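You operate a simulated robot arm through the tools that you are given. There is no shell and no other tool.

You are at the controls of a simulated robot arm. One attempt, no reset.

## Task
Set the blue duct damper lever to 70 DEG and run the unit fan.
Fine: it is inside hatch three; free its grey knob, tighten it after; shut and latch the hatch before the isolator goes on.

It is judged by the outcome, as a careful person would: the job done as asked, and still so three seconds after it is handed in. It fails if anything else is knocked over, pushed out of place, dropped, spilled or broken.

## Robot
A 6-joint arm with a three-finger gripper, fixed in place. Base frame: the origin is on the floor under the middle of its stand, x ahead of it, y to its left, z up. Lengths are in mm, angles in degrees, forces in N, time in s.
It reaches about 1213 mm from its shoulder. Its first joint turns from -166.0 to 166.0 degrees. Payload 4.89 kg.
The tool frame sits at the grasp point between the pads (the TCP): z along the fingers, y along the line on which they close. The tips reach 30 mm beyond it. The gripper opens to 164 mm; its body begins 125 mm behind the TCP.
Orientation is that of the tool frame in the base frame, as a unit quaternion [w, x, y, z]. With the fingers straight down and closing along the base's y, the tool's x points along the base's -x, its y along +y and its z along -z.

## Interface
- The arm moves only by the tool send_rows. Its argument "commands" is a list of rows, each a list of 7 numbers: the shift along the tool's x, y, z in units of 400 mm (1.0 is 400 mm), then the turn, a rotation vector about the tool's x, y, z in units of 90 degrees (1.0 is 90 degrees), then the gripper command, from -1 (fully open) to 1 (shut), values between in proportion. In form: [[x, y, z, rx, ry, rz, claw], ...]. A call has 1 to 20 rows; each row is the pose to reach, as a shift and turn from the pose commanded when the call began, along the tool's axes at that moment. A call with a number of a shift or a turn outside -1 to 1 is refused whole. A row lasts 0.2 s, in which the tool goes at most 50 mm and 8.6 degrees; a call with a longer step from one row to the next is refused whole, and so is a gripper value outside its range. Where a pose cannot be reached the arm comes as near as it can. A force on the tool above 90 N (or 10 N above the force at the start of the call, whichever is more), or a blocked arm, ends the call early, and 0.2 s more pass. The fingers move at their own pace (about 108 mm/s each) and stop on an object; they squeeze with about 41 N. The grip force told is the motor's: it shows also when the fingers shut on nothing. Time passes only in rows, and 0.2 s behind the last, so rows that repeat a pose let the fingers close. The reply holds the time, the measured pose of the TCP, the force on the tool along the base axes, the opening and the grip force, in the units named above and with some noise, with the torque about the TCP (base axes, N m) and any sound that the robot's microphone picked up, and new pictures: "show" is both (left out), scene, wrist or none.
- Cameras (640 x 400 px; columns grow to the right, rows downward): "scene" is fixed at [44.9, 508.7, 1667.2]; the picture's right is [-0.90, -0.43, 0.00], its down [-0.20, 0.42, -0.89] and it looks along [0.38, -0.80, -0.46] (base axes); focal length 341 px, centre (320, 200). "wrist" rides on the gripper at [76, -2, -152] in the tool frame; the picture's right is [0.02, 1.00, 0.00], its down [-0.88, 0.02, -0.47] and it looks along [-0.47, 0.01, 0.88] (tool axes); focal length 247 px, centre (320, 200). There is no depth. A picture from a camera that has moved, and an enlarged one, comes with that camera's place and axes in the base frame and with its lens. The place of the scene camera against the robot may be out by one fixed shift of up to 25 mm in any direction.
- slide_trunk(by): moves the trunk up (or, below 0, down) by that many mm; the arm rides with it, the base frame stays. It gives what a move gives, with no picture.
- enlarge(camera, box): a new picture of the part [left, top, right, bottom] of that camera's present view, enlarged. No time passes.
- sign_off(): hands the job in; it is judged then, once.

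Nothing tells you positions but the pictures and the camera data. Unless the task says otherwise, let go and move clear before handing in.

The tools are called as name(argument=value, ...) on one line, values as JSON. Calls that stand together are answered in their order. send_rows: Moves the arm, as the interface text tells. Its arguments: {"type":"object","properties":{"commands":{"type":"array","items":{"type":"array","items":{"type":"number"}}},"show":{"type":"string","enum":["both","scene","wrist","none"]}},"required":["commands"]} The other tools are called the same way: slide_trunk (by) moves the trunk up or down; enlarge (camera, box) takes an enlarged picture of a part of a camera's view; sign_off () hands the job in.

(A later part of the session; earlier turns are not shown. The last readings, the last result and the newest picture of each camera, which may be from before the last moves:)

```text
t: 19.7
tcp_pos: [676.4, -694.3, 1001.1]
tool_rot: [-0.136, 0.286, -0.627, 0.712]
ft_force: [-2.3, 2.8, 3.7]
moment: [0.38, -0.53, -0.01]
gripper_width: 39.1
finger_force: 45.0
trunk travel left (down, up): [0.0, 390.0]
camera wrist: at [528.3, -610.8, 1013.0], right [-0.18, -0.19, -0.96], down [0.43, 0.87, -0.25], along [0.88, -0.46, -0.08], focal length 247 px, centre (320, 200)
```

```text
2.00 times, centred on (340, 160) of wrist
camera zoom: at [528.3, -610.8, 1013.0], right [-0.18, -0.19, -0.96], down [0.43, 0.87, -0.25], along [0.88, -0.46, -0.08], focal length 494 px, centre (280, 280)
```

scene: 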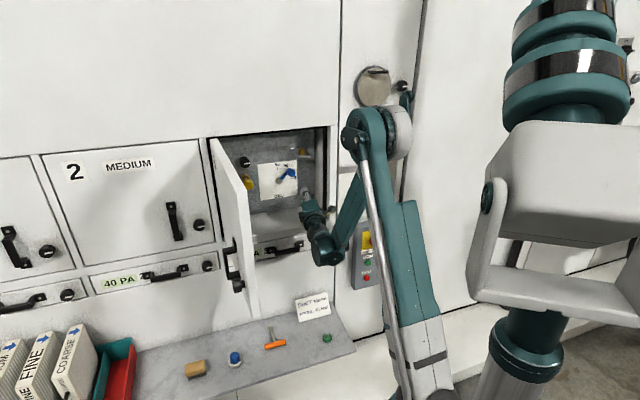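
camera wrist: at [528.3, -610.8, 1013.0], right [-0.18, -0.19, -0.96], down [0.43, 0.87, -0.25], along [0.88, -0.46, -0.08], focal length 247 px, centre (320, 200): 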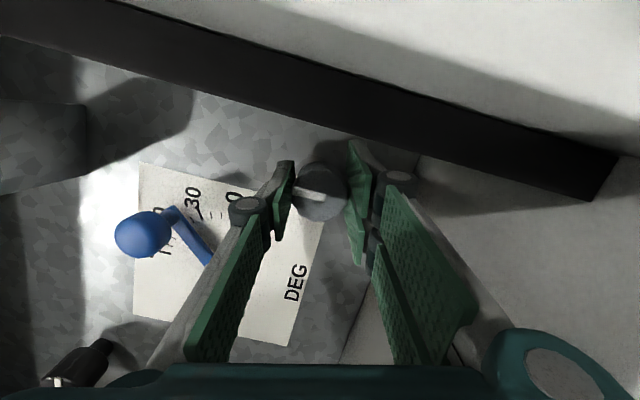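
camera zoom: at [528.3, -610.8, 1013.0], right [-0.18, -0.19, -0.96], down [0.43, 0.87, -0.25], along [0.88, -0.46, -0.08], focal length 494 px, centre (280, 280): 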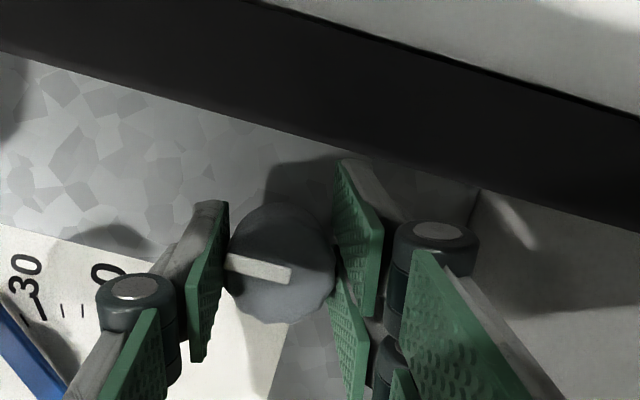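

The knob has turned about 92° and its pointer is now upright with little torque, so it should be free. I'll let go, back straight out and look at it.

send_rows(commands=[[0, 0, 0, 0, 0, 0, 0.37], [0, 0, 0, 0, 0, 0, 0.37], [0.0191, 0, -0.09, 0, 0, 0, 0.37], [0.0382, 0, -0.18, 0, 0, 0, 0.37], [0.0572, 0, -0.27, 0, 0, 0, 0.37], [0.0572, 0, -0.27, 0, 0, 0, 0.37]])

enlarge(camera="scene", box=[250, 130, 340, 210])

enlarge(camera="wrist", box=[180, 60, 500, 260])

```text
t: 21.1
tcp_pos: [593.9, -619.7, 1000.0]
tool_rot: [-0.136, 0.286, -0.628, 0.711]
ft_force: [0.3, -0.1, -0.6]
moment: [-0.03, -0.01, -0.03]
gripper_width: 51.6
finger_force: 0.1
trunk travel left (down, up): [0.0, 390.0]
camera wrist: at [446.2, -536.1, 1012.8], right [-0.18, -0.19, -0.96], down [0.43, 0.87, -0.25], along [0.89, -0.46, -0.08], focal length 247 px, centre (320, 200)
```

scene: 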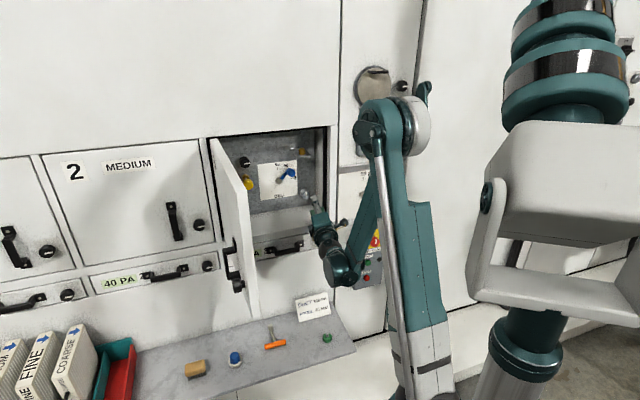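
wrist: 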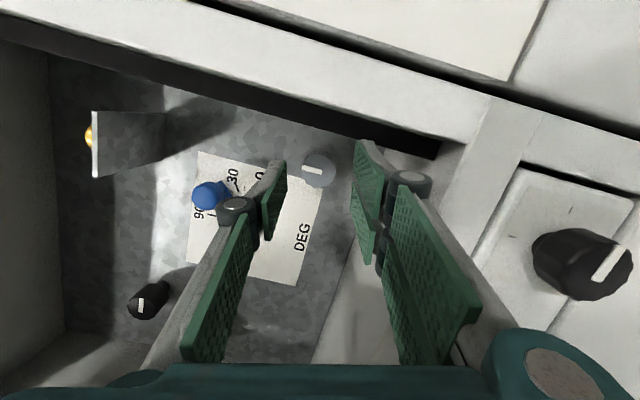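

```text
5.00 times, centred on (295, 170) of scene
camera zoom: at [44.9, 508.7, 1667.2], right [-0.9, -0.43, 0.0], down [-0.2, 0.42, -0.89], along [0.38, -0.8, -0.46], focal length 1704 px, centre (445, 350)
```

zoom: 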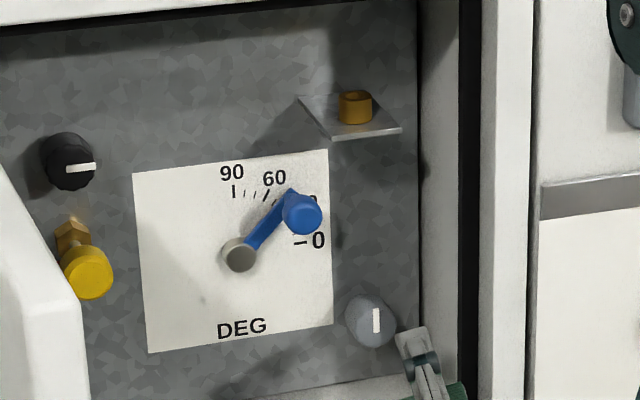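

```text
2.00 times, centred on (340, 160) of wrist
camera zoom: at [446.2, -536.1, 1012.8], right [-0.18, -0.19, -0.96], down [0.43, 0.87, -0.25], along [0.89, -0.46, -0.08], focal length 494 px, centre (280, 280)
```

zoom: 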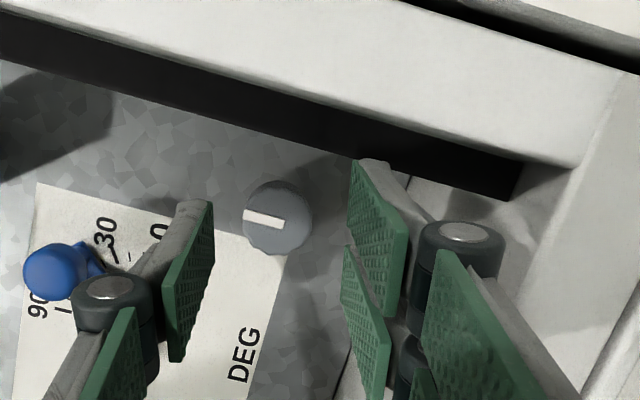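

The grey knob's pointer is now vertical, so it's free. Next I'll line up with the blue lever's knob, near U −46 mm, Z +48 mm from the pivot, pointing straight at the panel.

send_rows(commands=[[-0.0236, -0.0817, 0.0066, -0.0041, -0.0333, 0.0389, 0.35], [-0.0472, -0.1634, 0.0131, -0.0082, -0.0667, 0.0778, 0.35], [-0.0707, -0.2451, 0.0197, -0.0122, -0.1, 0.1167, 0.35], [-0.0943, -0.3268, 0.0263, -0.0163, -0.1333, 0.1556, 0.35], [-0.0943, -0.3268, 0.0263, -0.0163, -0.1333, 0.1556, 0.35]])

enlarge(camera="wrist", box=[180, 60, 500, 260])

enlarge(camera="scene", box=[250, 120, 380, 230])

```text
t: 22.3
tcp_pos: [653.7, -584.4, 1119.8]
tool_rot: [0.283, -0.282, 0.648, -0.648]
ft_force: [-0.5, -0.1, 0.0]
moment: [-0.04, -0.01, 0.03]
gripper_width: 53.3
finger_force: 0.0
trunk travel left (down, up): [0.0, 390.0]
camera wrist: at [489.8, -535.0, 1122.8], right [-0.01, -0.01, -1.0], down [0.25, 0.97, -0.02], along [0.97, -0.25, -0.01], focal length 247 px, centre (320, 200)
```

scene: 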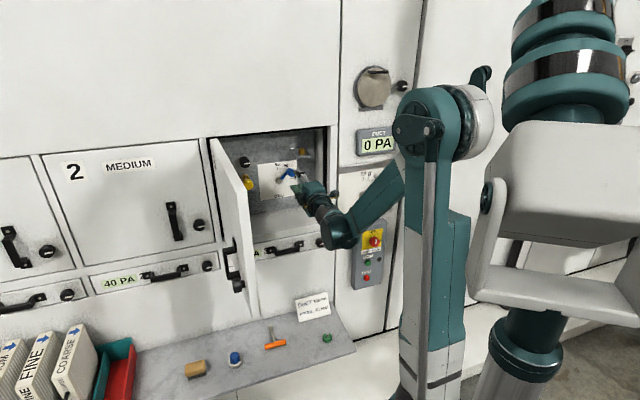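
wrist: 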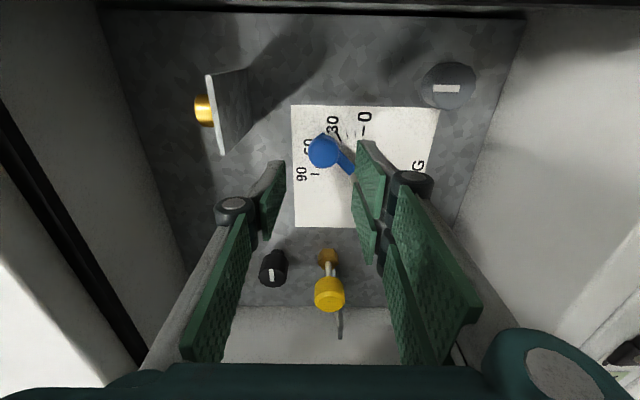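

```text
2.00 times, centred on (340, 160) of wrist
camera zoom: at [489.8, -535.0, 1122.8], right [-0.01, -0.01, -1.0], down [0.25, 0.97, -0.02], along [0.97, -0.25, -0.01], focal length 494 px, centre (280, 280)
```

zoom: 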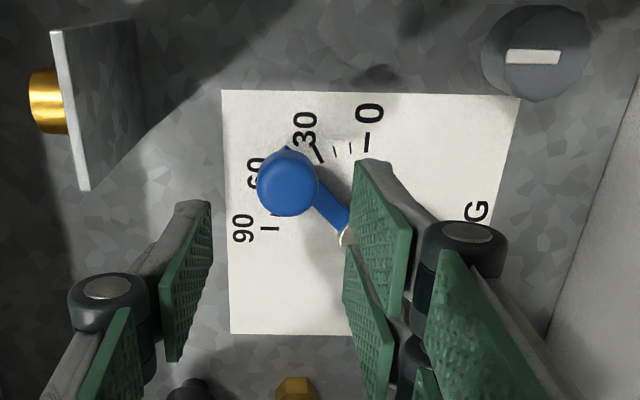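

```text
3.64 times, centred on (315, 175) of scene
camera zoom: at [44.9, 508.7, 1667.2], right [-0.9, -0.43, 0.0], down [-0.2, 0.42, -0.89], along [0.38, -0.8, -0.46], focal length 1240 px, centre (338, 291)
```

zoom: 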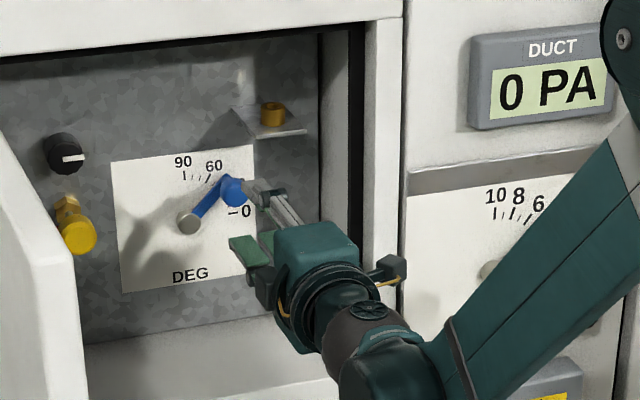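

The blue knob is centred between the pads. I'll rotate 12° counter-clockwise first so the thumb stays away from the brass bracket, then go in around the knob and close.

send_rows(commands=[[0.0038, 0.0045, 0, 0, 0, -0.0667, 0.37], [0.0038, 0.0045, 0, 0, 0, -0.1333, 0.37], [0.0038, 0.0045, 0.06, 0, 0, -0.1333, 0.37], [0.0038, 0.0045, 0.12, 0, 0, -0.1333, 0.37], [0.0038, 0.0045, 0.17, 0, 0, -0.1333, 0.37], [0.0038, 0.0045, 0.195, 0, 0, -0.1333, 0.37], [0.0038, 0.0045, 0.195, 0, 0, -0.1333, 0.37]])

enlarge(camera="wrist", box=[180, 60, 500, 260])

enlarge(camera="scene", box=[250, 120, 380, 230])

```text
t: 23.9
tcp_pos: [709.5, -640.0, 1115.7]
tool_rot: [-0.213, 0.349, -0.616, 0.674]
ft_force: [0.7, 0.8, 0.2]
moment: [0.0, 0.03, 0.04]
gripper_width: 51.6
finger_force: 0.1
trunk travel left (down, up): [0.0, 390.0]
camera wrist: at [547.8, -589.1, 1134.4], right [-0.16, -0.17, -0.97], down [0.24, 0.95, -0.2], along [0.96, -0.26, -0.11], focal length 247 px, centre (320, 200)
```

scene: 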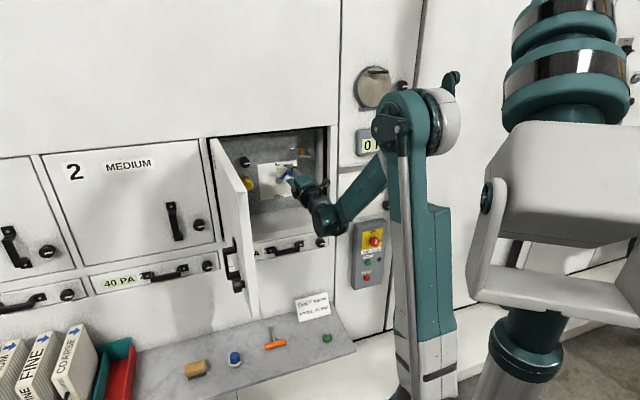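
wrist: 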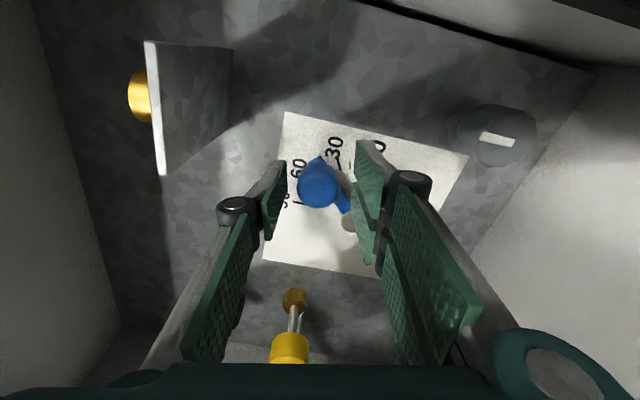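

```text
2.00 times, centred on (340, 160) of wrist
camera zoom: at [547.8, -589.1, 1134.4], right [-0.16, -0.17, -0.97], down [0.24, 0.95, -0.2], along [0.96, -0.26, -0.11], focal length 494 px, centre (280, 280)
```

zoom: 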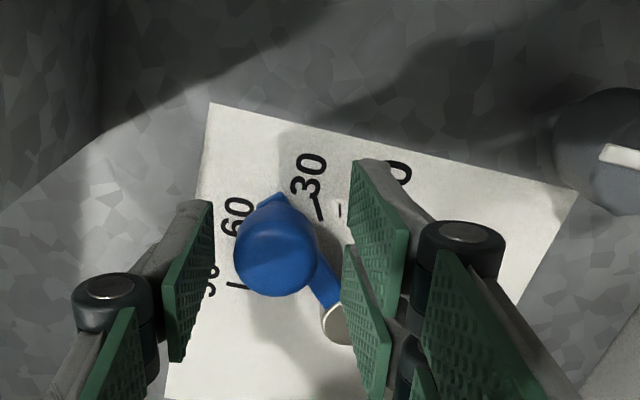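

```text
3.64 times, centred on (315, 175) of scene
camera zoom: at [44.9, 508.7, 1667.2], right [-0.9, -0.43, 0.0], down [-0.2, 0.42, -0.89], along [0.38, -0.8, -0.46], focal length 1240 px, centre (338, 291)
```

zoom: 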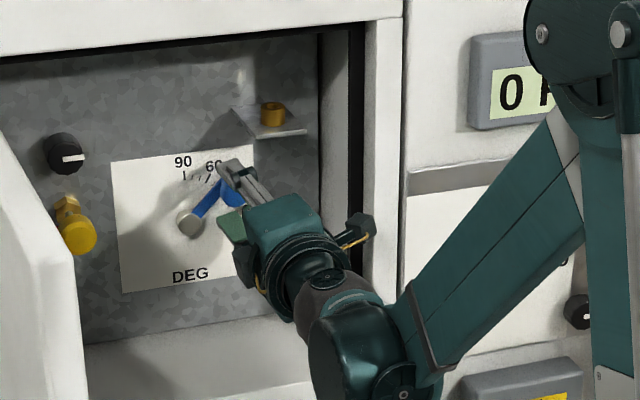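

The blue knob is between the pads, about 2 mm toward the thumb. I'll centre on it and close gently.

send_rows(commands=[[0, -0.0045, 0, 0, 0, 0, 0.45], [0, -0.0045, 0, 0, 0, 0, 0.6], [0, -0.0045, 0, 0, 0, 0, 0.75], [0, -0.0045, 0, 0, 0, 0, 0.9], [0, -0.0045, 0, 0, 0, 0, 0.9]])

enlarge(camera="wrist", box=[180, 60, 500, 260])

```text
t: 25.1
tcp_pos: [709.9, -639.4, 1118.6]
tool_rot: [-0.213, 0.348, -0.616, 0.674]
ft_force: [1.2, -1.1, -3.3]
moment: [-0.02, 0.1, -0.02]
gripper_width: 30.6
finger_force: 45.6
trunk travel left (down, up): [0.0, 390.0]
camera wrist: at [548.0, -588.5, 1136.3], right [-0.16, -0.17, -0.97], down [0.24, 0.95, -0.2], along [0.96, -0.26, -0.11], focal length 247 px, centre (320, 200)
```

scene: 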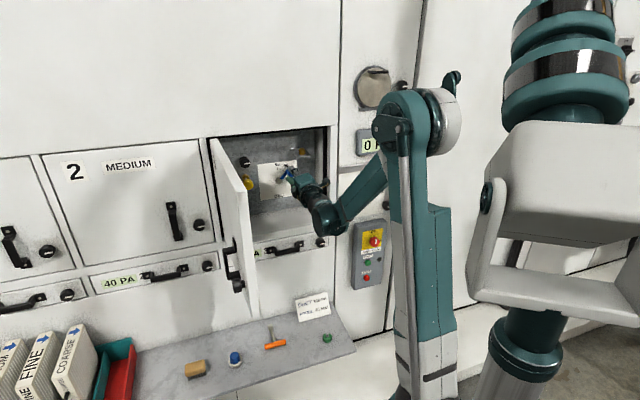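
wrist: 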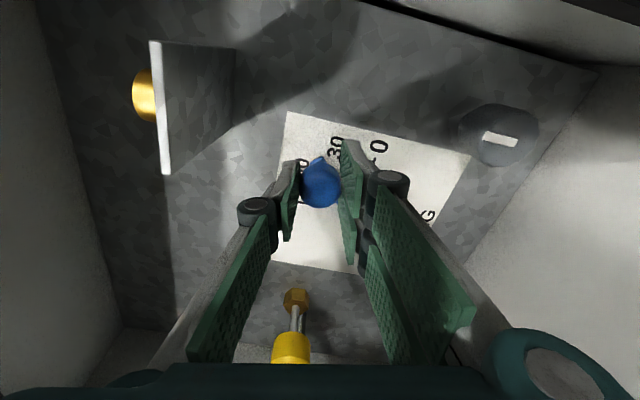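

```text
2.00 times, centred on (340, 160) of wrist
camera zoom: at [548.0, -588.5, 1136.3], right [-0.16, -0.17, -0.97], down [0.24, 0.95, -0.2], along [0.96, -0.26, -0.11], focal length 494 px, centre (280, 280)
```

zoom: 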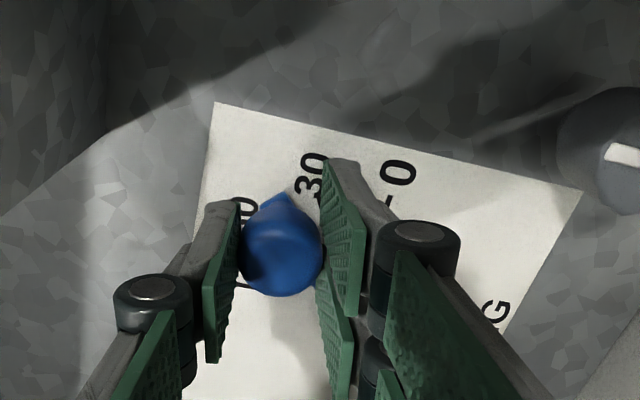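

The blue knob is gripped at 30.6 mm with almost no side load. I'll swing it 25° counter-clockwise about the pivot, from about 45° to 70°, along its arc.

send_rows(commands=[[-0.0086, -0.0118, 0, 0, 0, -0.0556, 0.9], [-0.0182, -0.0228, 0, 0, 0, -0.1111, 0.9], [-0.0288, -0.033, 0, 0, 0, -0.1667, 0.9], [-0.0401, -0.0421, 0, 0, 0, -0.2222, 0.9], [-0.0523, -0.0503, 0, 0, 0, -0.2778, 0.9], [-0.0523, -0.0503, 0, 0, 0, -0.2778, 0.9], [-0.0523, -0.0503, 0, 0, 0, -0.2778, 0.9]])

enlarge(camera="wrist", box=[180, 60, 500, 260])

enlarge(camera="scene", box=[250, 120, 340, 200])

```text
t: 26.7
tcp_pos: [725.8, -621.3, 1133.8]
tool_rot: [-0.063, 0.474, -0.526, 0.703]
ft_force: [12.5, -24.3, 26.1]
moment: [-0.43, -0.52, -0.35]
gripper_width: 30.7
finger_force: 45.0
trunk travel left (down, up): [0.0, 390.0]
camera wrist: at [575.1, -559.3, 1181.4], right [-0.42, -0.45, -0.79], down [0.12, 0.83, -0.54], along [0.9, -0.33, -0.29], focal length 247 px, centre (320, 200)
```

scene: 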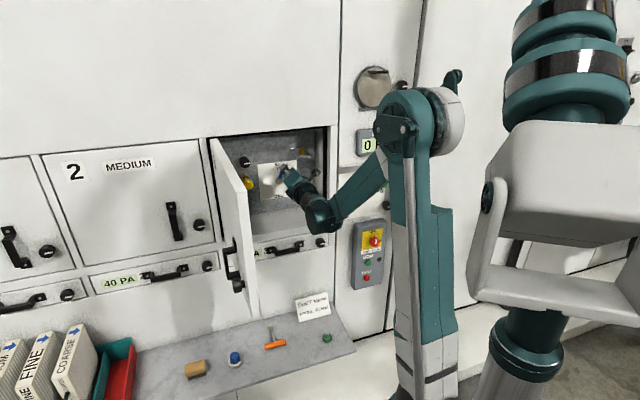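
wrist: 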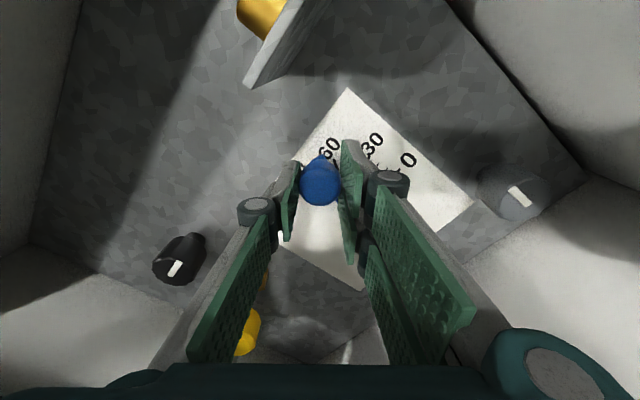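

```text
2.00 times, centred on (340, 160) of wrist
camera zoom: at [575.1, -559.3, 1181.4], right [-0.42, -0.45, -0.79], down [0.12, 0.83, -0.54], along [0.9, -0.33, -0.29], focal length 494 px, centre (280, 280)
```

zoom: 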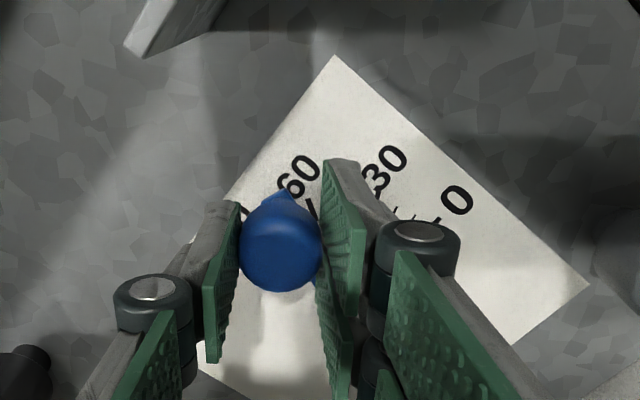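

```text
5.00 times, centred on (295, 160) of scene
camera zoom: at [44.9, 508.7, 1667.2], right [-0.9, -0.43, 0.0], down [-0.2, 0.42, -0.89], along [0.38, -0.8, -0.46], focal length 1704 px, centre (445, 400)
```

zoom: 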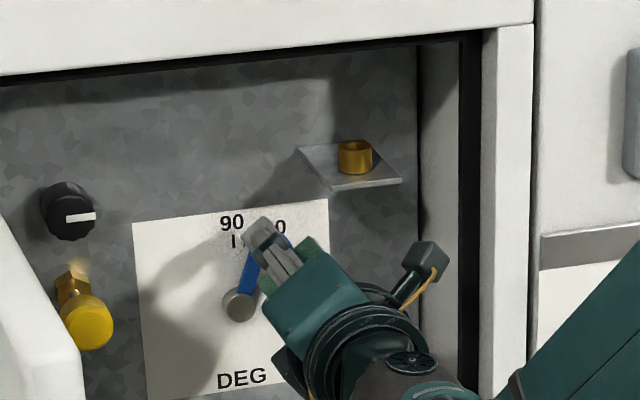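

The lever swung freely with no force along its path, and the pose suggests about 70°. I'll release it, back straight out and read it against the dial.

send_rows(commands=[[0, 0, 0, 0, 0, 0, 0.6], [0, 0, 0, 0, 0, 0, 0.37], [0, 0, 0, 0, 0, 0, 0.37], [0, 0, -0.08, 0, 0, 0.06, 0.37], [0, 0, -0.17, 0, 0, 0.15, 0.37], [0, 0, -0.25, 0, 0, 0.24, 0.37], [0, 0, -0.25, 0, 0, 0.28, 0.37]])

enlarge(camera="scene", box=[250, 140, 320, 200])

enlarge(camera="wrist", box=[220, 60, 460, 210])

```text
t: 28.3
tcp_pos: [654.6, -551.7, 1135.0]
tool_rot: [-0.215, 0.348, -0.618, 0.672]
ft_force: [0.5, -0.1, 0.5]
moment: [0.02, -0.04, 0.0]
gripper_width: 52.0
finger_force: 0.0
trunk travel left (down, up): [0.0, 390.0]
camera wrist: at [491.8, -500.5, 1152.8], right [-0.15, -0.16, -0.97], down [0.24, 0.95, -0.2], along [0.96, -0.26, -0.11], focal length 247 px, centre (320, 200)
```

scene: 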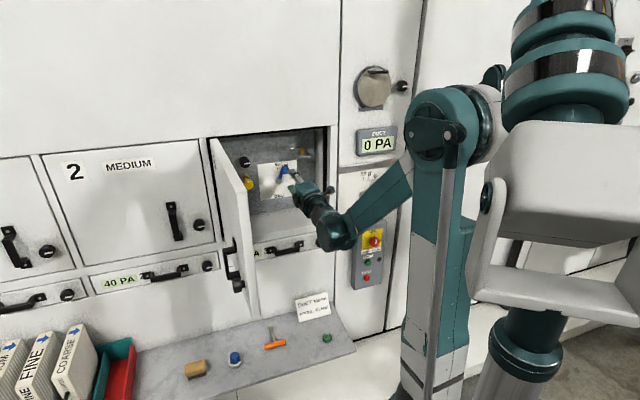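
wrist: 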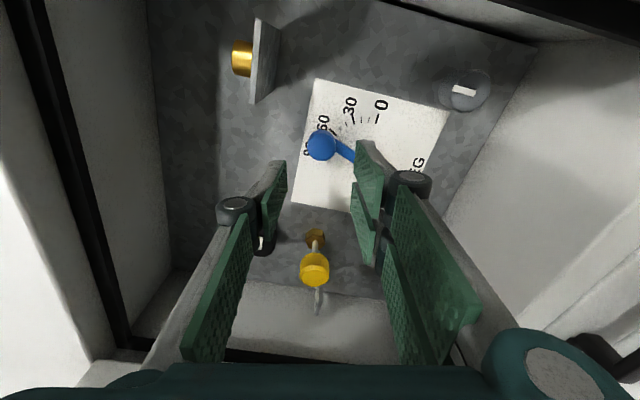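

```text
6.67 times, centred on (285, 170) of scene
camera zoom: at [44.9, 508.7, 1667.2], right [-0.9, -0.43, 0.0], down [-0.2, 0.42, -0.89], along [0.38, -0.8, -0.46], focal length 2272 px, centre (553, 400)
```

zoom: 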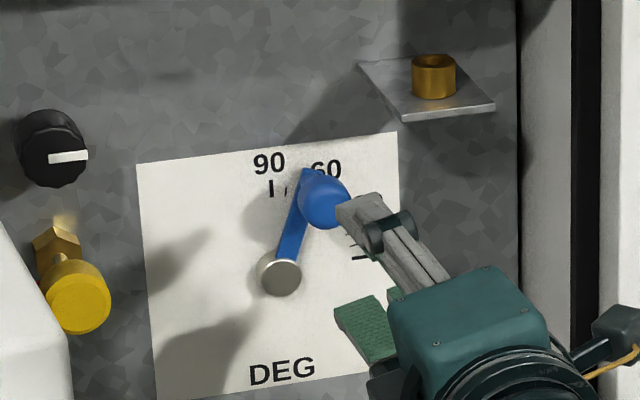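

```text
2.67 times, centred on (340, 135) of wrist
camera zoom: at [491.8, -500.5, 1152.8], right [-0.15, -0.16, -0.97], down [0.24, 0.95, -0.2], along [0.96, -0.26, -0.11], focal length 659 px, centre (267, 373)
```

zoom: 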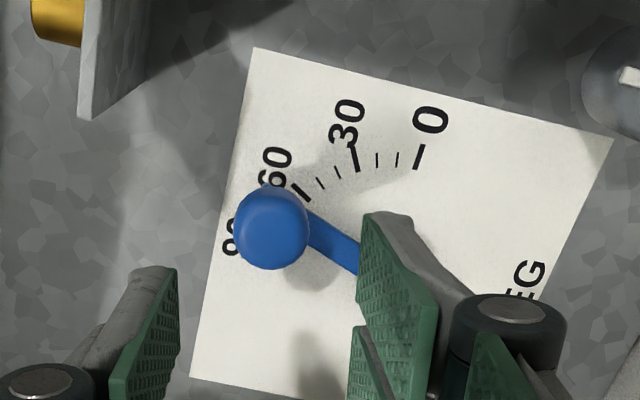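

The lever stayed put at roughly 70–72°. I'll move the camera straight in front of the dial so I can read it without parallax.

send_rows(commands=[[-0.0767, 0.0238, 0, 0, 0, 0, 0.37], [-0.1533, 0.0475, 0, 0, 0, 0, 0.37], [-0.23, 0.0713, 0, 0, 0, 0, 0.37], [-0.23, 0.0713, 0, 0, 0, 0, 0.37]])

enlarge(camera="wrist", box=[240, 10, 400, 130])

enlarge(camera="scene", box=[250, 140, 320, 200])

```text
t: 29.3
tcp_pos: [711.8, -488.6, 1086.7]
tool_rot: [-0.215, 0.347, -0.617, 0.673]
ft_force: [-0.4, -0.4, 0.5]
moment: [0.03, 0.04, 0.06]
gripper_width: 51.7
finger_force: 0.0
trunk travel left (down, up): [0.0, 390.0]
camera wrist: at [550.4, -437.8, 1104.2], right [-0.15, -0.16, -0.97], down [0.24, 0.95, -0.2], along [0.96, -0.26, -0.11], focal length 247 px, centre (320, 200)
```

scene: 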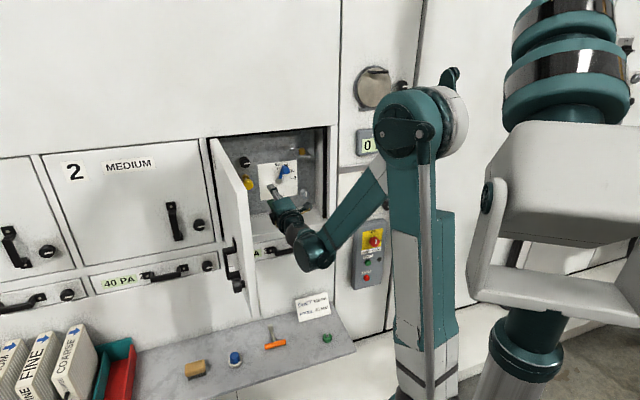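
wrist: 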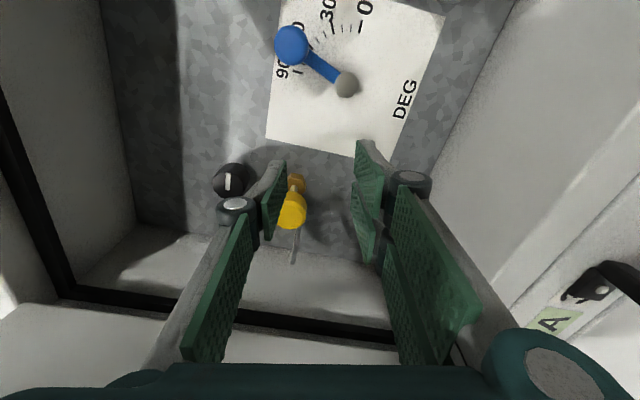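

```text
3.33 times, centred on (320, 70) of wrist
camera zoom: at [550.4, -437.8, 1104.2], right [-0.15, -0.16, -0.97], down [0.24, 0.95, -0.2], along [0.96, -0.26, -0.11], focal length 823 px, centre (320, 633)
```

zoom: 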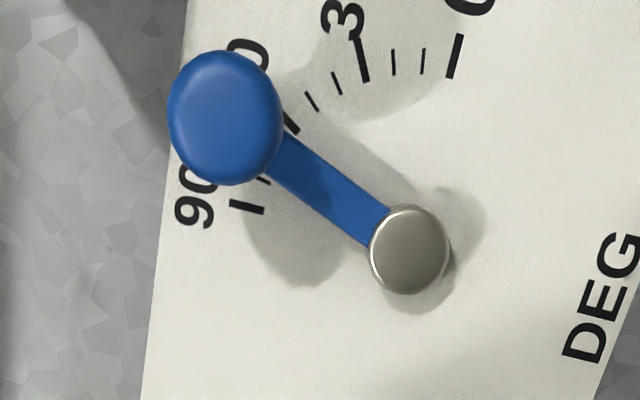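

```text
6.67 times, centred on (285, 170) of scene
camera zoom: at [44.9, 508.7, 1667.2], right [-0.9, -0.43, 0.0], down [-0.2, 0.42, -0.89], along [0.38, -0.8, -0.46], focal length 2272 px, centre (553, 400)
```

zoom: 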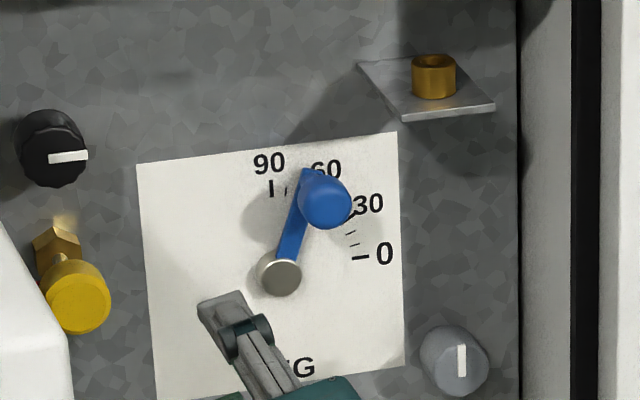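

Read square-on, the lever is at about 71.3°, calibrated against the 0, 30, 80 and 90 ticks. I'll grip the knob again and bring it back about 1.3°, closing mainly along the lever's length so the grip itself doesn't move it.

send_rows(commands=[[0.0777, -0.0235, 0, 0, 0, 0, 0.37], [0.1553, -0.0471, 0, 0, 0, 0, 0.37], [0.233, -0.0706, 0, 0, 0, 0, 0.37], [0.233, -0.0706, 0.08, 0, 0, 0, 0.37], [0.233, -0.0706, 0.16, 0, 0, 0, 0.37], [0.233, -0.0706, 0.22, 0, 0, 0, 0.37], [0.233, -0.0706, 0.254, 0, 0, 0, 0.37], [0.233, -0.0706, 0.254, 0, 0, 0, 0.37]])

enlarge(camera="wrist", box=[180, 60, 500, 260])

```text
t: 31.1
tcp_pos: [726.2, -623.0, 1134.6]
tool_rot: [-0.214, 0.347, -0.617, 0.673]
ft_force: [-0.5, -1.0, 0.1]
moment: [0.04, 0.04, -0.02]
gripper_width: 51.5
finger_force: 0.0
trunk travel left (down, up): [0.0, 390.0]
camera wrist: at [565.0, -571.6, 1151.4], right [-0.15, -0.16, -0.97], down [0.24, 0.95, -0.2], along [0.96, -0.26, -0.11], focal length 247 px, centre (320, 200)
```

scene: 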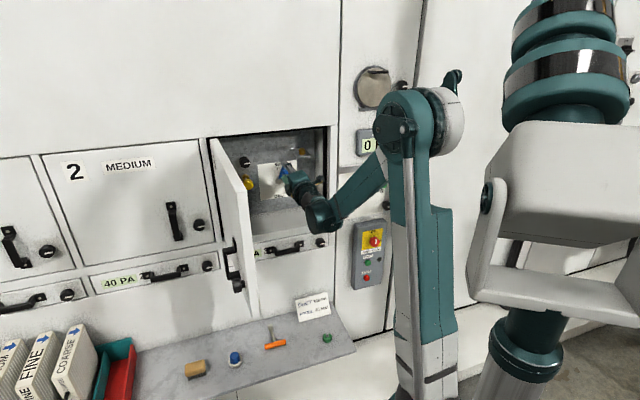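
wrist: 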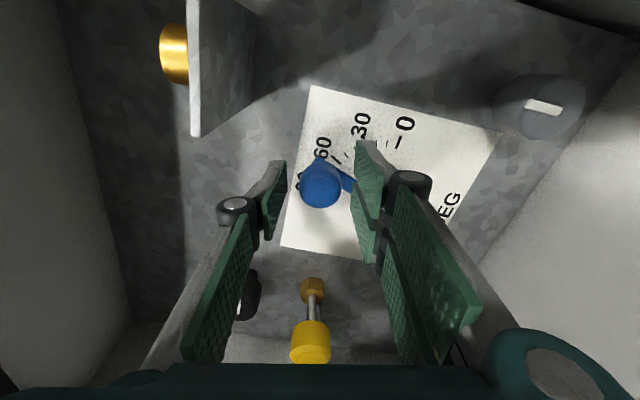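

```text
2.00 times, centred on (340, 160) of wrist
camera zoom: at [565.0, -571.6, 1151.4], right [-0.15, -0.16, -0.97], down [0.24, 0.95, -0.2], along [0.96, -0.26, -0.11], focal length 494 px, centre (280, 280)
```

zoom: 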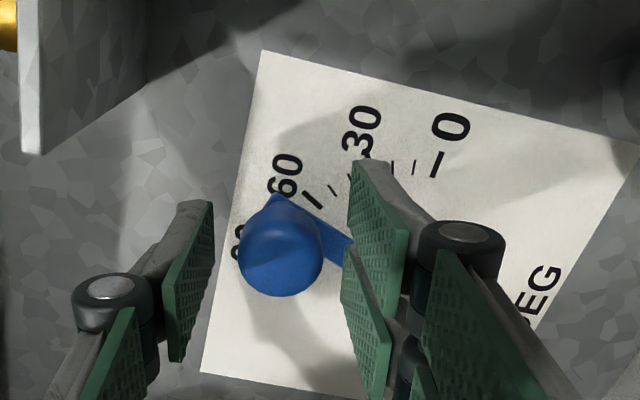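

The knob is exactly centred. I'll close on it and move it 1.3° clockwise.

send_rows(commands=[[0, 0, 0, 0, 0, 0, 0.5], [0, 0, 0, 0, 0, 0, 0.6], [0, 0, 0, 0, 0, 0, 0.75], [0, 0, 0, 0, 0, 0, 0.9], [0, 0, 0, 0, 0, 0, 0.9], [0.0016, 0.001, 0, 0, 0, 0.0072, 0.9], [0.0032, 0.002, 0, 0, 0, 0.0144, 0.9], [0.0032, 0.002, 0, 0, 0, 0.0144, 0.9]], show="none")

```text
t: 32.9
tcp_pos: [725.7, -622.7, 1133.4]
tool_rot: [-0.222, 0.34, -0.62, 0.671]
ft_force: [-8.9, 1.3, -3.5]
moment: [-0.23, 0.32, -0.3]
gripper_width: 30.5
finger_force: 44.6
trunk travel left (down, up): [0.0, 390.0]
```

send_rows(commands=[[0, 0, 0, 0, 0, 0, 0.6], [0, 0, 0, 0, 0, 0, 0.37], [0, 0, 0, 0, 0, 0, 0.37], [0, 0, -0.08, 0, 0, 0, 0.37], [0, 0, -0.17, 0, 0, 0, 0.37], [0, 0, -0.254, 0, 0, 0, 0.37], [-0.0777, 0.0235, -0.254, 0, 0, 0, 0.37], [-0.1553, 0.0471, -0.254, 0, 0, 0, 0.37], [-0.233, 0.0706, -0.254, 0, 0, 0, 0.37], [-0.233, 0.0706, -0.254, 0, 0, 0, 0.37]])

enlarge(camera="wrist", box=[240, 10, 400, 130])

enlarge(camera="scene", box=[250, 140, 320, 200])

```text
t: 35.1
tcp_pos: [711.0, -490.5, 1089.6]
tool_rot: [-0.223, 0.341, -0.621, 0.67]
ft_force: [-0.4, 0.0, -1.2]
moment: [0.04, -0.01, 0.07]
gripper_width: 51.6
finger_force: 0.0
trunk travel left (down, up): [0.0, 390.0]
camera wrist: at [548.9, -439.9, 1104.3], right [-0.14, -0.15, -0.98], down [0.24, 0.95, -0.18], along [0.96, -0.26, -0.1], focal length 247 px, centre (320, 200)
```

scene: 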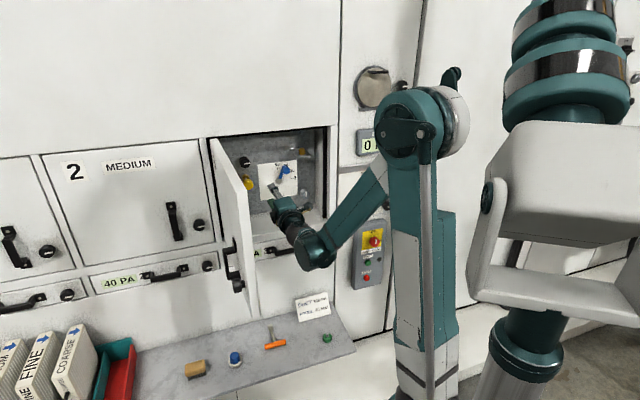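
wrist: 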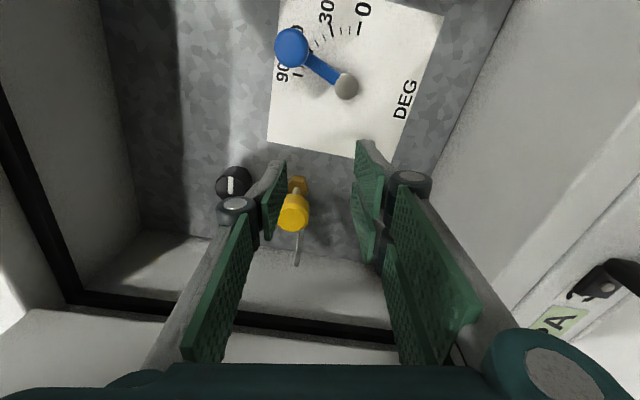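

```text
3.33 times, centred on (320, 70) of wrist
camera zoom: at [548.9, -439.9, 1104.3], right [-0.14, -0.15, -0.98], down [0.24, 0.95, -0.18], along [0.96, -0.26, -0.1], focal length 823 px, centre (320, 633)
```

zoom: 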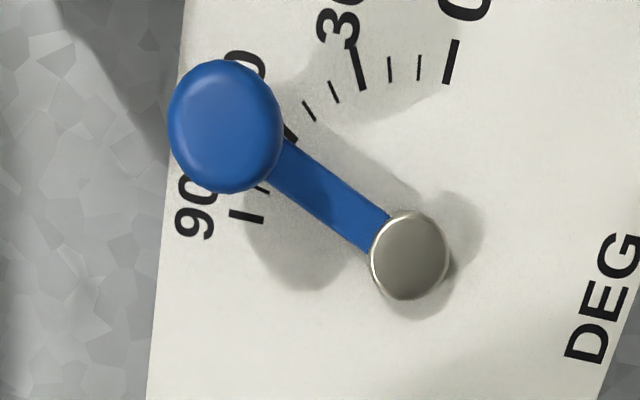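

```text
6.67 times, centred on (285, 170) of scene
camera zoom: at [44.9, 508.7, 1667.2], right [-0.9, -0.43, 0.0], down [-0.2, 0.42, -0.89], along [0.38, -0.8, -0.46], focal length 2272 px, centre (553, 400)
```

zoom: 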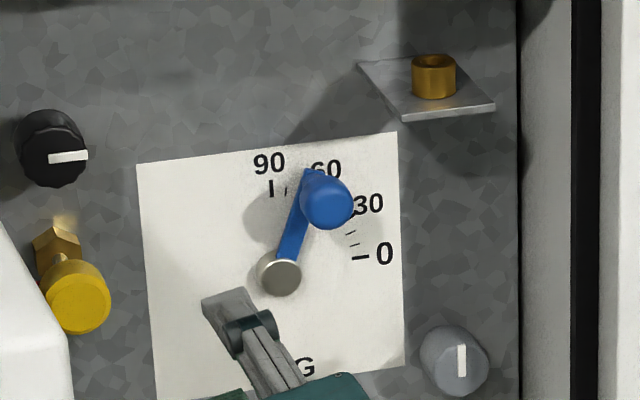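

The lever now reads 70.0° on the arm, the knob centre and the tick calibration. Next I'll go back to the grey knob to tighten it clockwise, starting at the pose I left it from.

send_rows(commands=[[0.0777, 0.0598, 0.0013, 0.0008, 0.0267, -0.008, 0.37], [0.1554, 0.1195, 0.0025, 0.0017, 0.0533, -0.016, 0.37], [0.2331, 0.1793, 0.0038, 0.0025, 0.08, -0.024, 0.37], [0.3108, 0.239, 0.005, 0.0034, 0.1067, -0.032, 0.37], [0.3885, 0.2988, 0.0063, 0.0042, 0.1333, -0.04, 0.37], [0.3885, 0.2988, 0.0063, 0.0042, 0.1333, -0.04, 0.37]])

enlarge(camera="wrist", box=[180, 60, 500, 260])

```text
t: 36.5
tcp_pos: [592.9, -618.1, 997.8]
tool_rot: [-0.135, 0.287, -0.628, 0.711]
ft_force: [0.6, 0.9, -0.7]
moment: [0.06, 0.01, -0.07]
gripper_width: 52.0
finger_force: 0.1
trunk travel left (down, up): [0.0, 390.0]
camera wrist: at [444.9, -534.7, 1011.2], right [-0.18, -0.19, -0.96], down [0.43, 0.87, -0.25], along [0.89, -0.46, -0.08], focal length 247 px, centre (320, 200)
```

scene: 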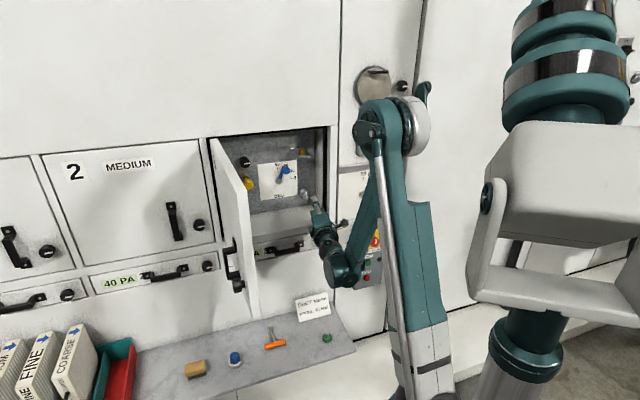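
wrist: 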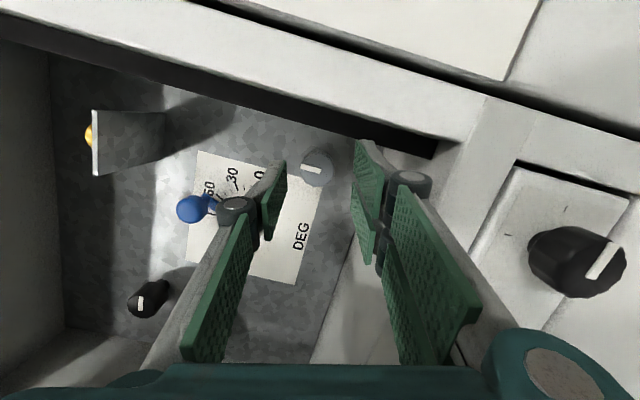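

```text
2.00 times, centred on (340, 160) of wrist
camera zoom: at [444.9, -534.7, 1011.2], right [-0.18, -0.19, -0.96], down [0.43, 0.87, -0.25], along [0.89, -0.46, -0.08], focal length 494 px, centre (280, 280)
```

zoom: 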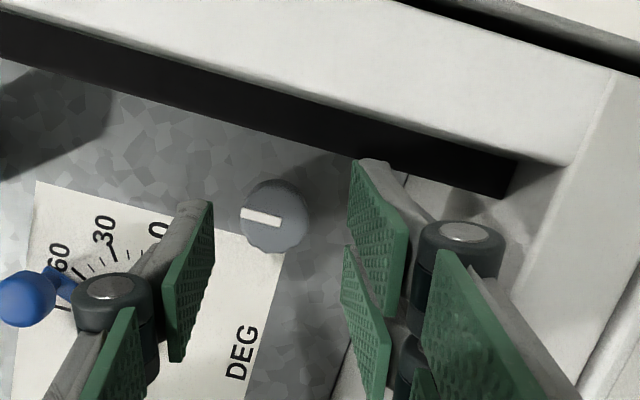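

send_rows(commands=[[-0.0149, -0.0093, 0.069, 0, 0, 0, 0.37], [-0.0299, -0.0093, 0.138, 0, 0, 0, 0.37], [-0.0448, -0.0093, 0.207, 0, 0, 0, 0.37], [-0.0598, -0.0093, 0.2763, 0, 0, 0, 0.37], [-0.0598, -0.0093, 0.2763, 0, 0, 0, 0.37], [-0.0598, -0.0093, 0.2763, 0, 0, 0, 0.6], [-0.0598, -0.0093, 0.2763, 0, 0, 0, 1], [-0.0598, -0.0093, 0.2763, 0, 0, 0, 1]])

enlarge(camera="wrist", box=[180, 60, 500, 260])

```text
t: 38.3
tcp_pos: [677.5, -696.2, 1000.9]
tool_rot: [-0.135, 0.287, -0.628, 0.711]
ft_force: [0.0, -1.3, -6.5]
moment: [0.14, 0.16, -0.07]
gripper_width: 39.4
finger_force: 45.0
trunk travel left (down, up): [0.0, 390.0]
camera wrist: at [528.2, -613.1, 1013.5], right [-0.18, -0.19, -0.96], down [0.43, 0.87, -0.25], along [0.89, -0.46, -0.08], focal length 247 px, centre (320, 200)
```

scene: 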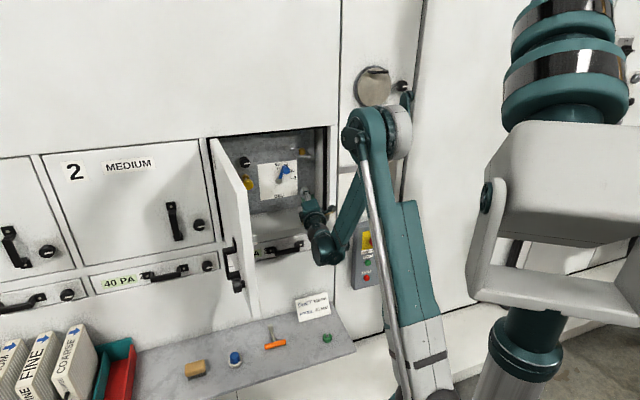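
wrist: 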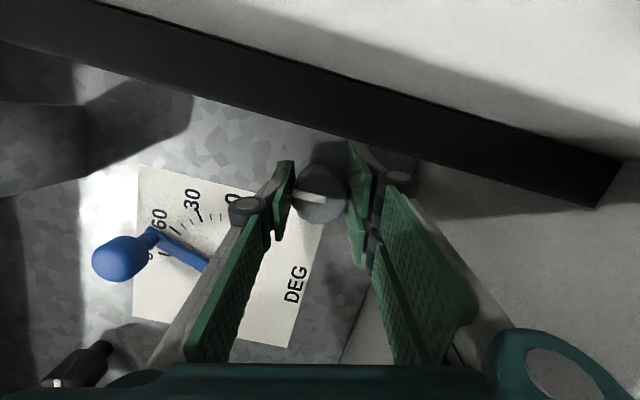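

```text
2.00 times, centred on (340, 160) of wrist
camera zoom: at [528.2, -613.1, 1013.5], right [-0.18, -0.19, -0.96], down [0.43, 0.87, -0.25], along [0.89, -0.46, -0.08], focal length 494 px, centre (280, 280)
```

zoom: 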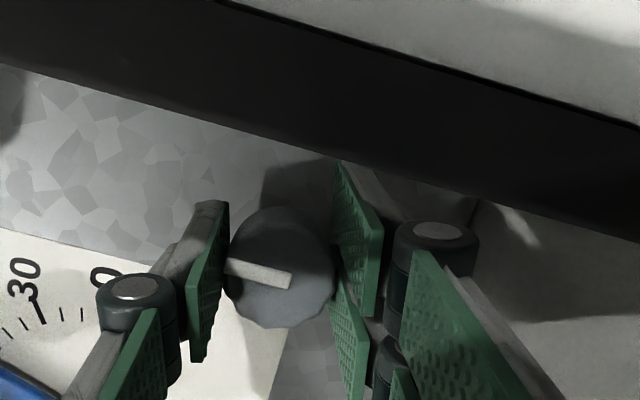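

The knob is gripped with little side load. I'll turn it clockwise 46°, swing back around it and grip again.

send_rows(commands=[[0, 0, 0, -0.0177, 0, 0.0833, 1], [0, 0, 0, -0.0354, 0, 0.1667, 1], [0, 0, 0, -0.0532, 0, 0.25, 1], [0, 0, 0, -0.0709, 0, 0.3333, 1], [0, 0, 0, -0.0886, 0, 0.4167, 1], [0, 0, 0, -0.1063, 0, 0.5, 1], [0, 0, 0, -0.1063, 0, 0.5, 1]])

enlarge(camera="wrist", box=[180, 60, 500, 260])

```text
t: 39.9
tcp_pos: [680.2, -693.8, 1002.0]
tool_rot: [0.372, -0.036, 0.745, -0.552]
ft_force: [1.0, 45.2, -70.8]
moment: [1.18, 1.19, 0.03]
gripper_width: 38.8
finger_force: 45.0
trunk travel left (down, up): [0.0, 390.0]
camera wrist: at [533.8, -608.1, 980.2], right [0.34, 0.38, -0.86], down [0.36, 0.79, 0.49], along [0.87, -0.48, 0.13], focal length 247 px, centre (320, 200)
```

scene: 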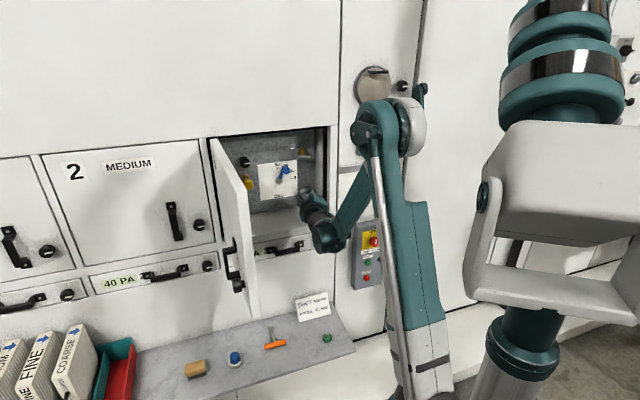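
wrist: 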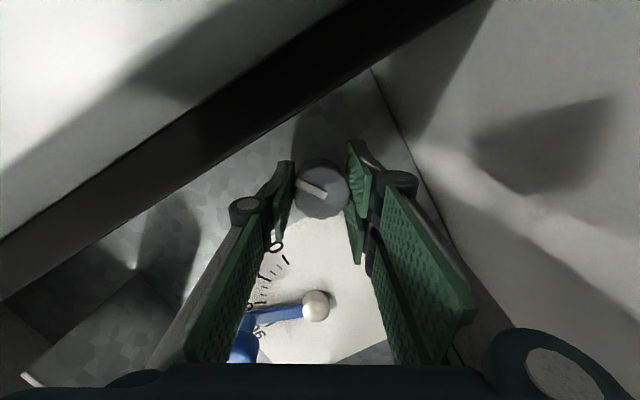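

```text
2.00 times, centred on (340, 160) of wrist
camera zoom: at [533.8, -608.1, 980.2], right [0.34, 0.38, -0.86], down [0.36, 0.79, 0.49], along [0.87, -0.48, 0.13], focal length 494 px, centre (280, 280)
```

zoom: 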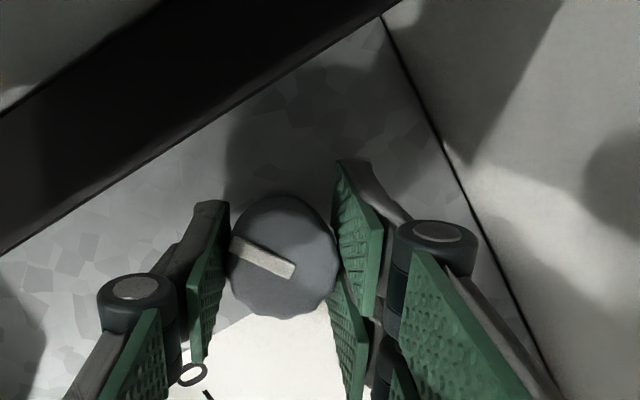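

The knob turned, but there's an 84 N side load because my rotation centre is a few millimetres off its axis. I'll open up to release the load and check where the tool settles.

send_rows(commands=[[0, 0, 0, 0, 0, 0, 0.37], [0, 0, 0, 0, 0, 0, 0.37], [0, 0, 0, 0, 0, 0, 0.37]])

enlarge(camera="wrist", box=[180, 60, 500, 260])

enlarge(camera="scene", box=[250, 140, 320, 200])

```text
t: 40.7
tcp_pos: [677.2, -694.6, 1004.0]
tool_rot: [0.373, -0.036, 0.745, -0.552]
ft_force: [0.5, -0.3, -1.3]
moment: [-0.01, 0.0, -0.01]
gripper_width: 51.7
finger_force: 0.1
trunk travel left (down, up): [0.0, 390.0]
camera wrist: at [531.5, -609.2, 982.4], right [0.34, 0.38, -0.86], down [0.36, 0.79, 0.49], along [0.87, -0.48, 0.14], focal length 247 px, centre (320, 200)
```

scene: 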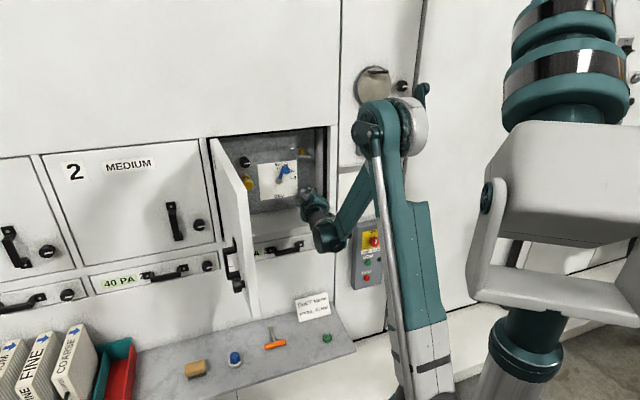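
wrist: 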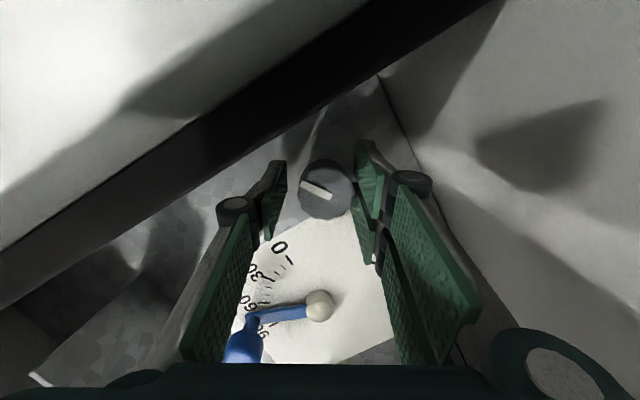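

```text
2.00 times, centred on (340, 160) of wrist
camera zoom: at [531.5, -609.2, 982.4], right [0.34, 0.38, -0.86], down [0.36, 0.79, 0.49], along [0.87, -0.48, 0.14], focal length 494 px, centre (280, 280)
```

zoom: 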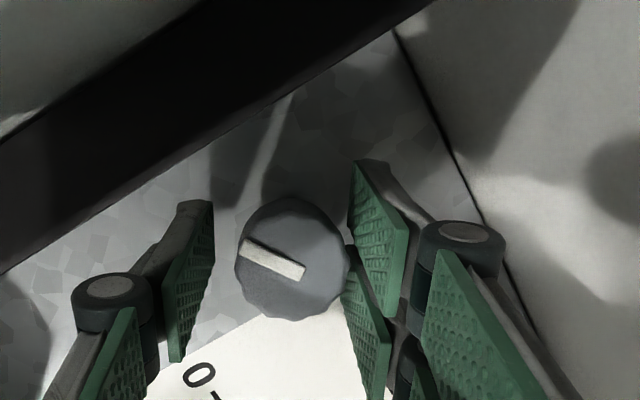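

```text
6.67 times, centred on (285, 170) of scene
camera zoom: at [44.9, 508.7, 1667.2], right [-0.9, -0.43, 0.0], down [-0.2, 0.42, -0.89], along [0.38, -0.8, -0.46], focal length 2272 px, centre (553, 400)
```

zoom: 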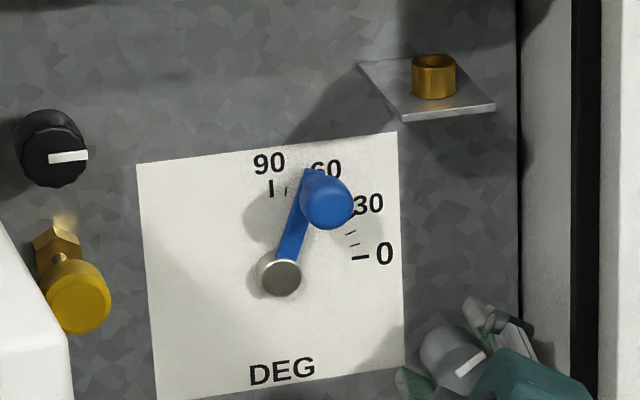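

The lever is still at 70°, and the knob is roughly 33° short of its original tight position. I'll re-centre on it by about 5 mm, swing back 40° with the fingers open, then check.

send_rows(commands=[[0.005, 0.0113, 0, 0, 0, 0, 0.37], [0.005, 0.0113, 0, 0.0185, 0, -0.0869, 0.37], [0.005, 0.0113, 0, 0.037, 0, -0.1739, 0.37], [0.005, 0.0113, 0, 0.0554, 0, -0.2608, 0.37], [0.005, 0.0113, 0, 0.0739, 0, -0.3478, 0.37], [0.005, 0.0113, 0, 0.0924, 0, -0.4347, 0.37], [0.005, 0.0113, 0, 0.0924, 0, -0.4347, 0.37]], show="wrist")

enlarge(camera="wrist", box=[180, 60, 500, 260])

```text
t: 42.3
tcp_pos: [677.0, -695.5, 998.2]
tool_rot: [-0.168, 0.256, -0.648, 0.697]
ft_force: [0.2, 0.4, -0.2]
moment: [0.01, -0.04, -0.02]
gripper_width: 51.6
finger_force: 0.1
trunk travel left (down, up): [0.0, 390.0]
camera wrist: at [528.1, -611.8, 1005.9], right [-0.12, -0.11, -0.99], down [0.44, 0.88, -0.15], along [0.89, -0.45, -0.05], focal length 247 px, centre (320, 200)
```

wrist: 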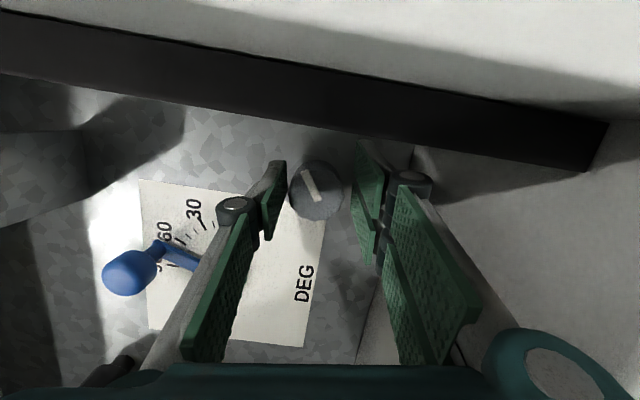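

```text
2.00 times, centred on (340, 160) of wrist
camera zoom: at [528.1, -611.8, 1005.9], right [-0.12, -0.11, -0.99], down [0.44, 0.88, -0.15], along [0.89, -0.45, -0.05], focal length 494 px, centre (280, 280)
```

zoom: 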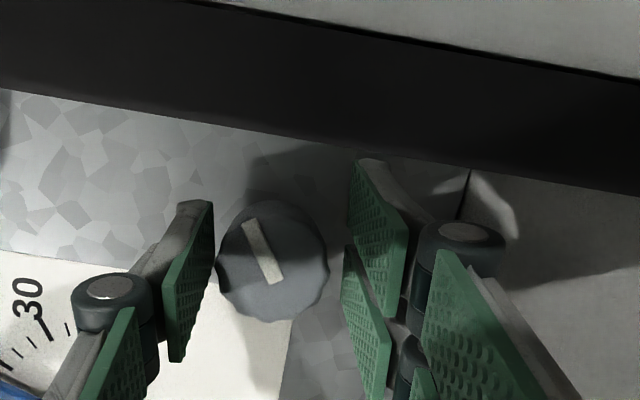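

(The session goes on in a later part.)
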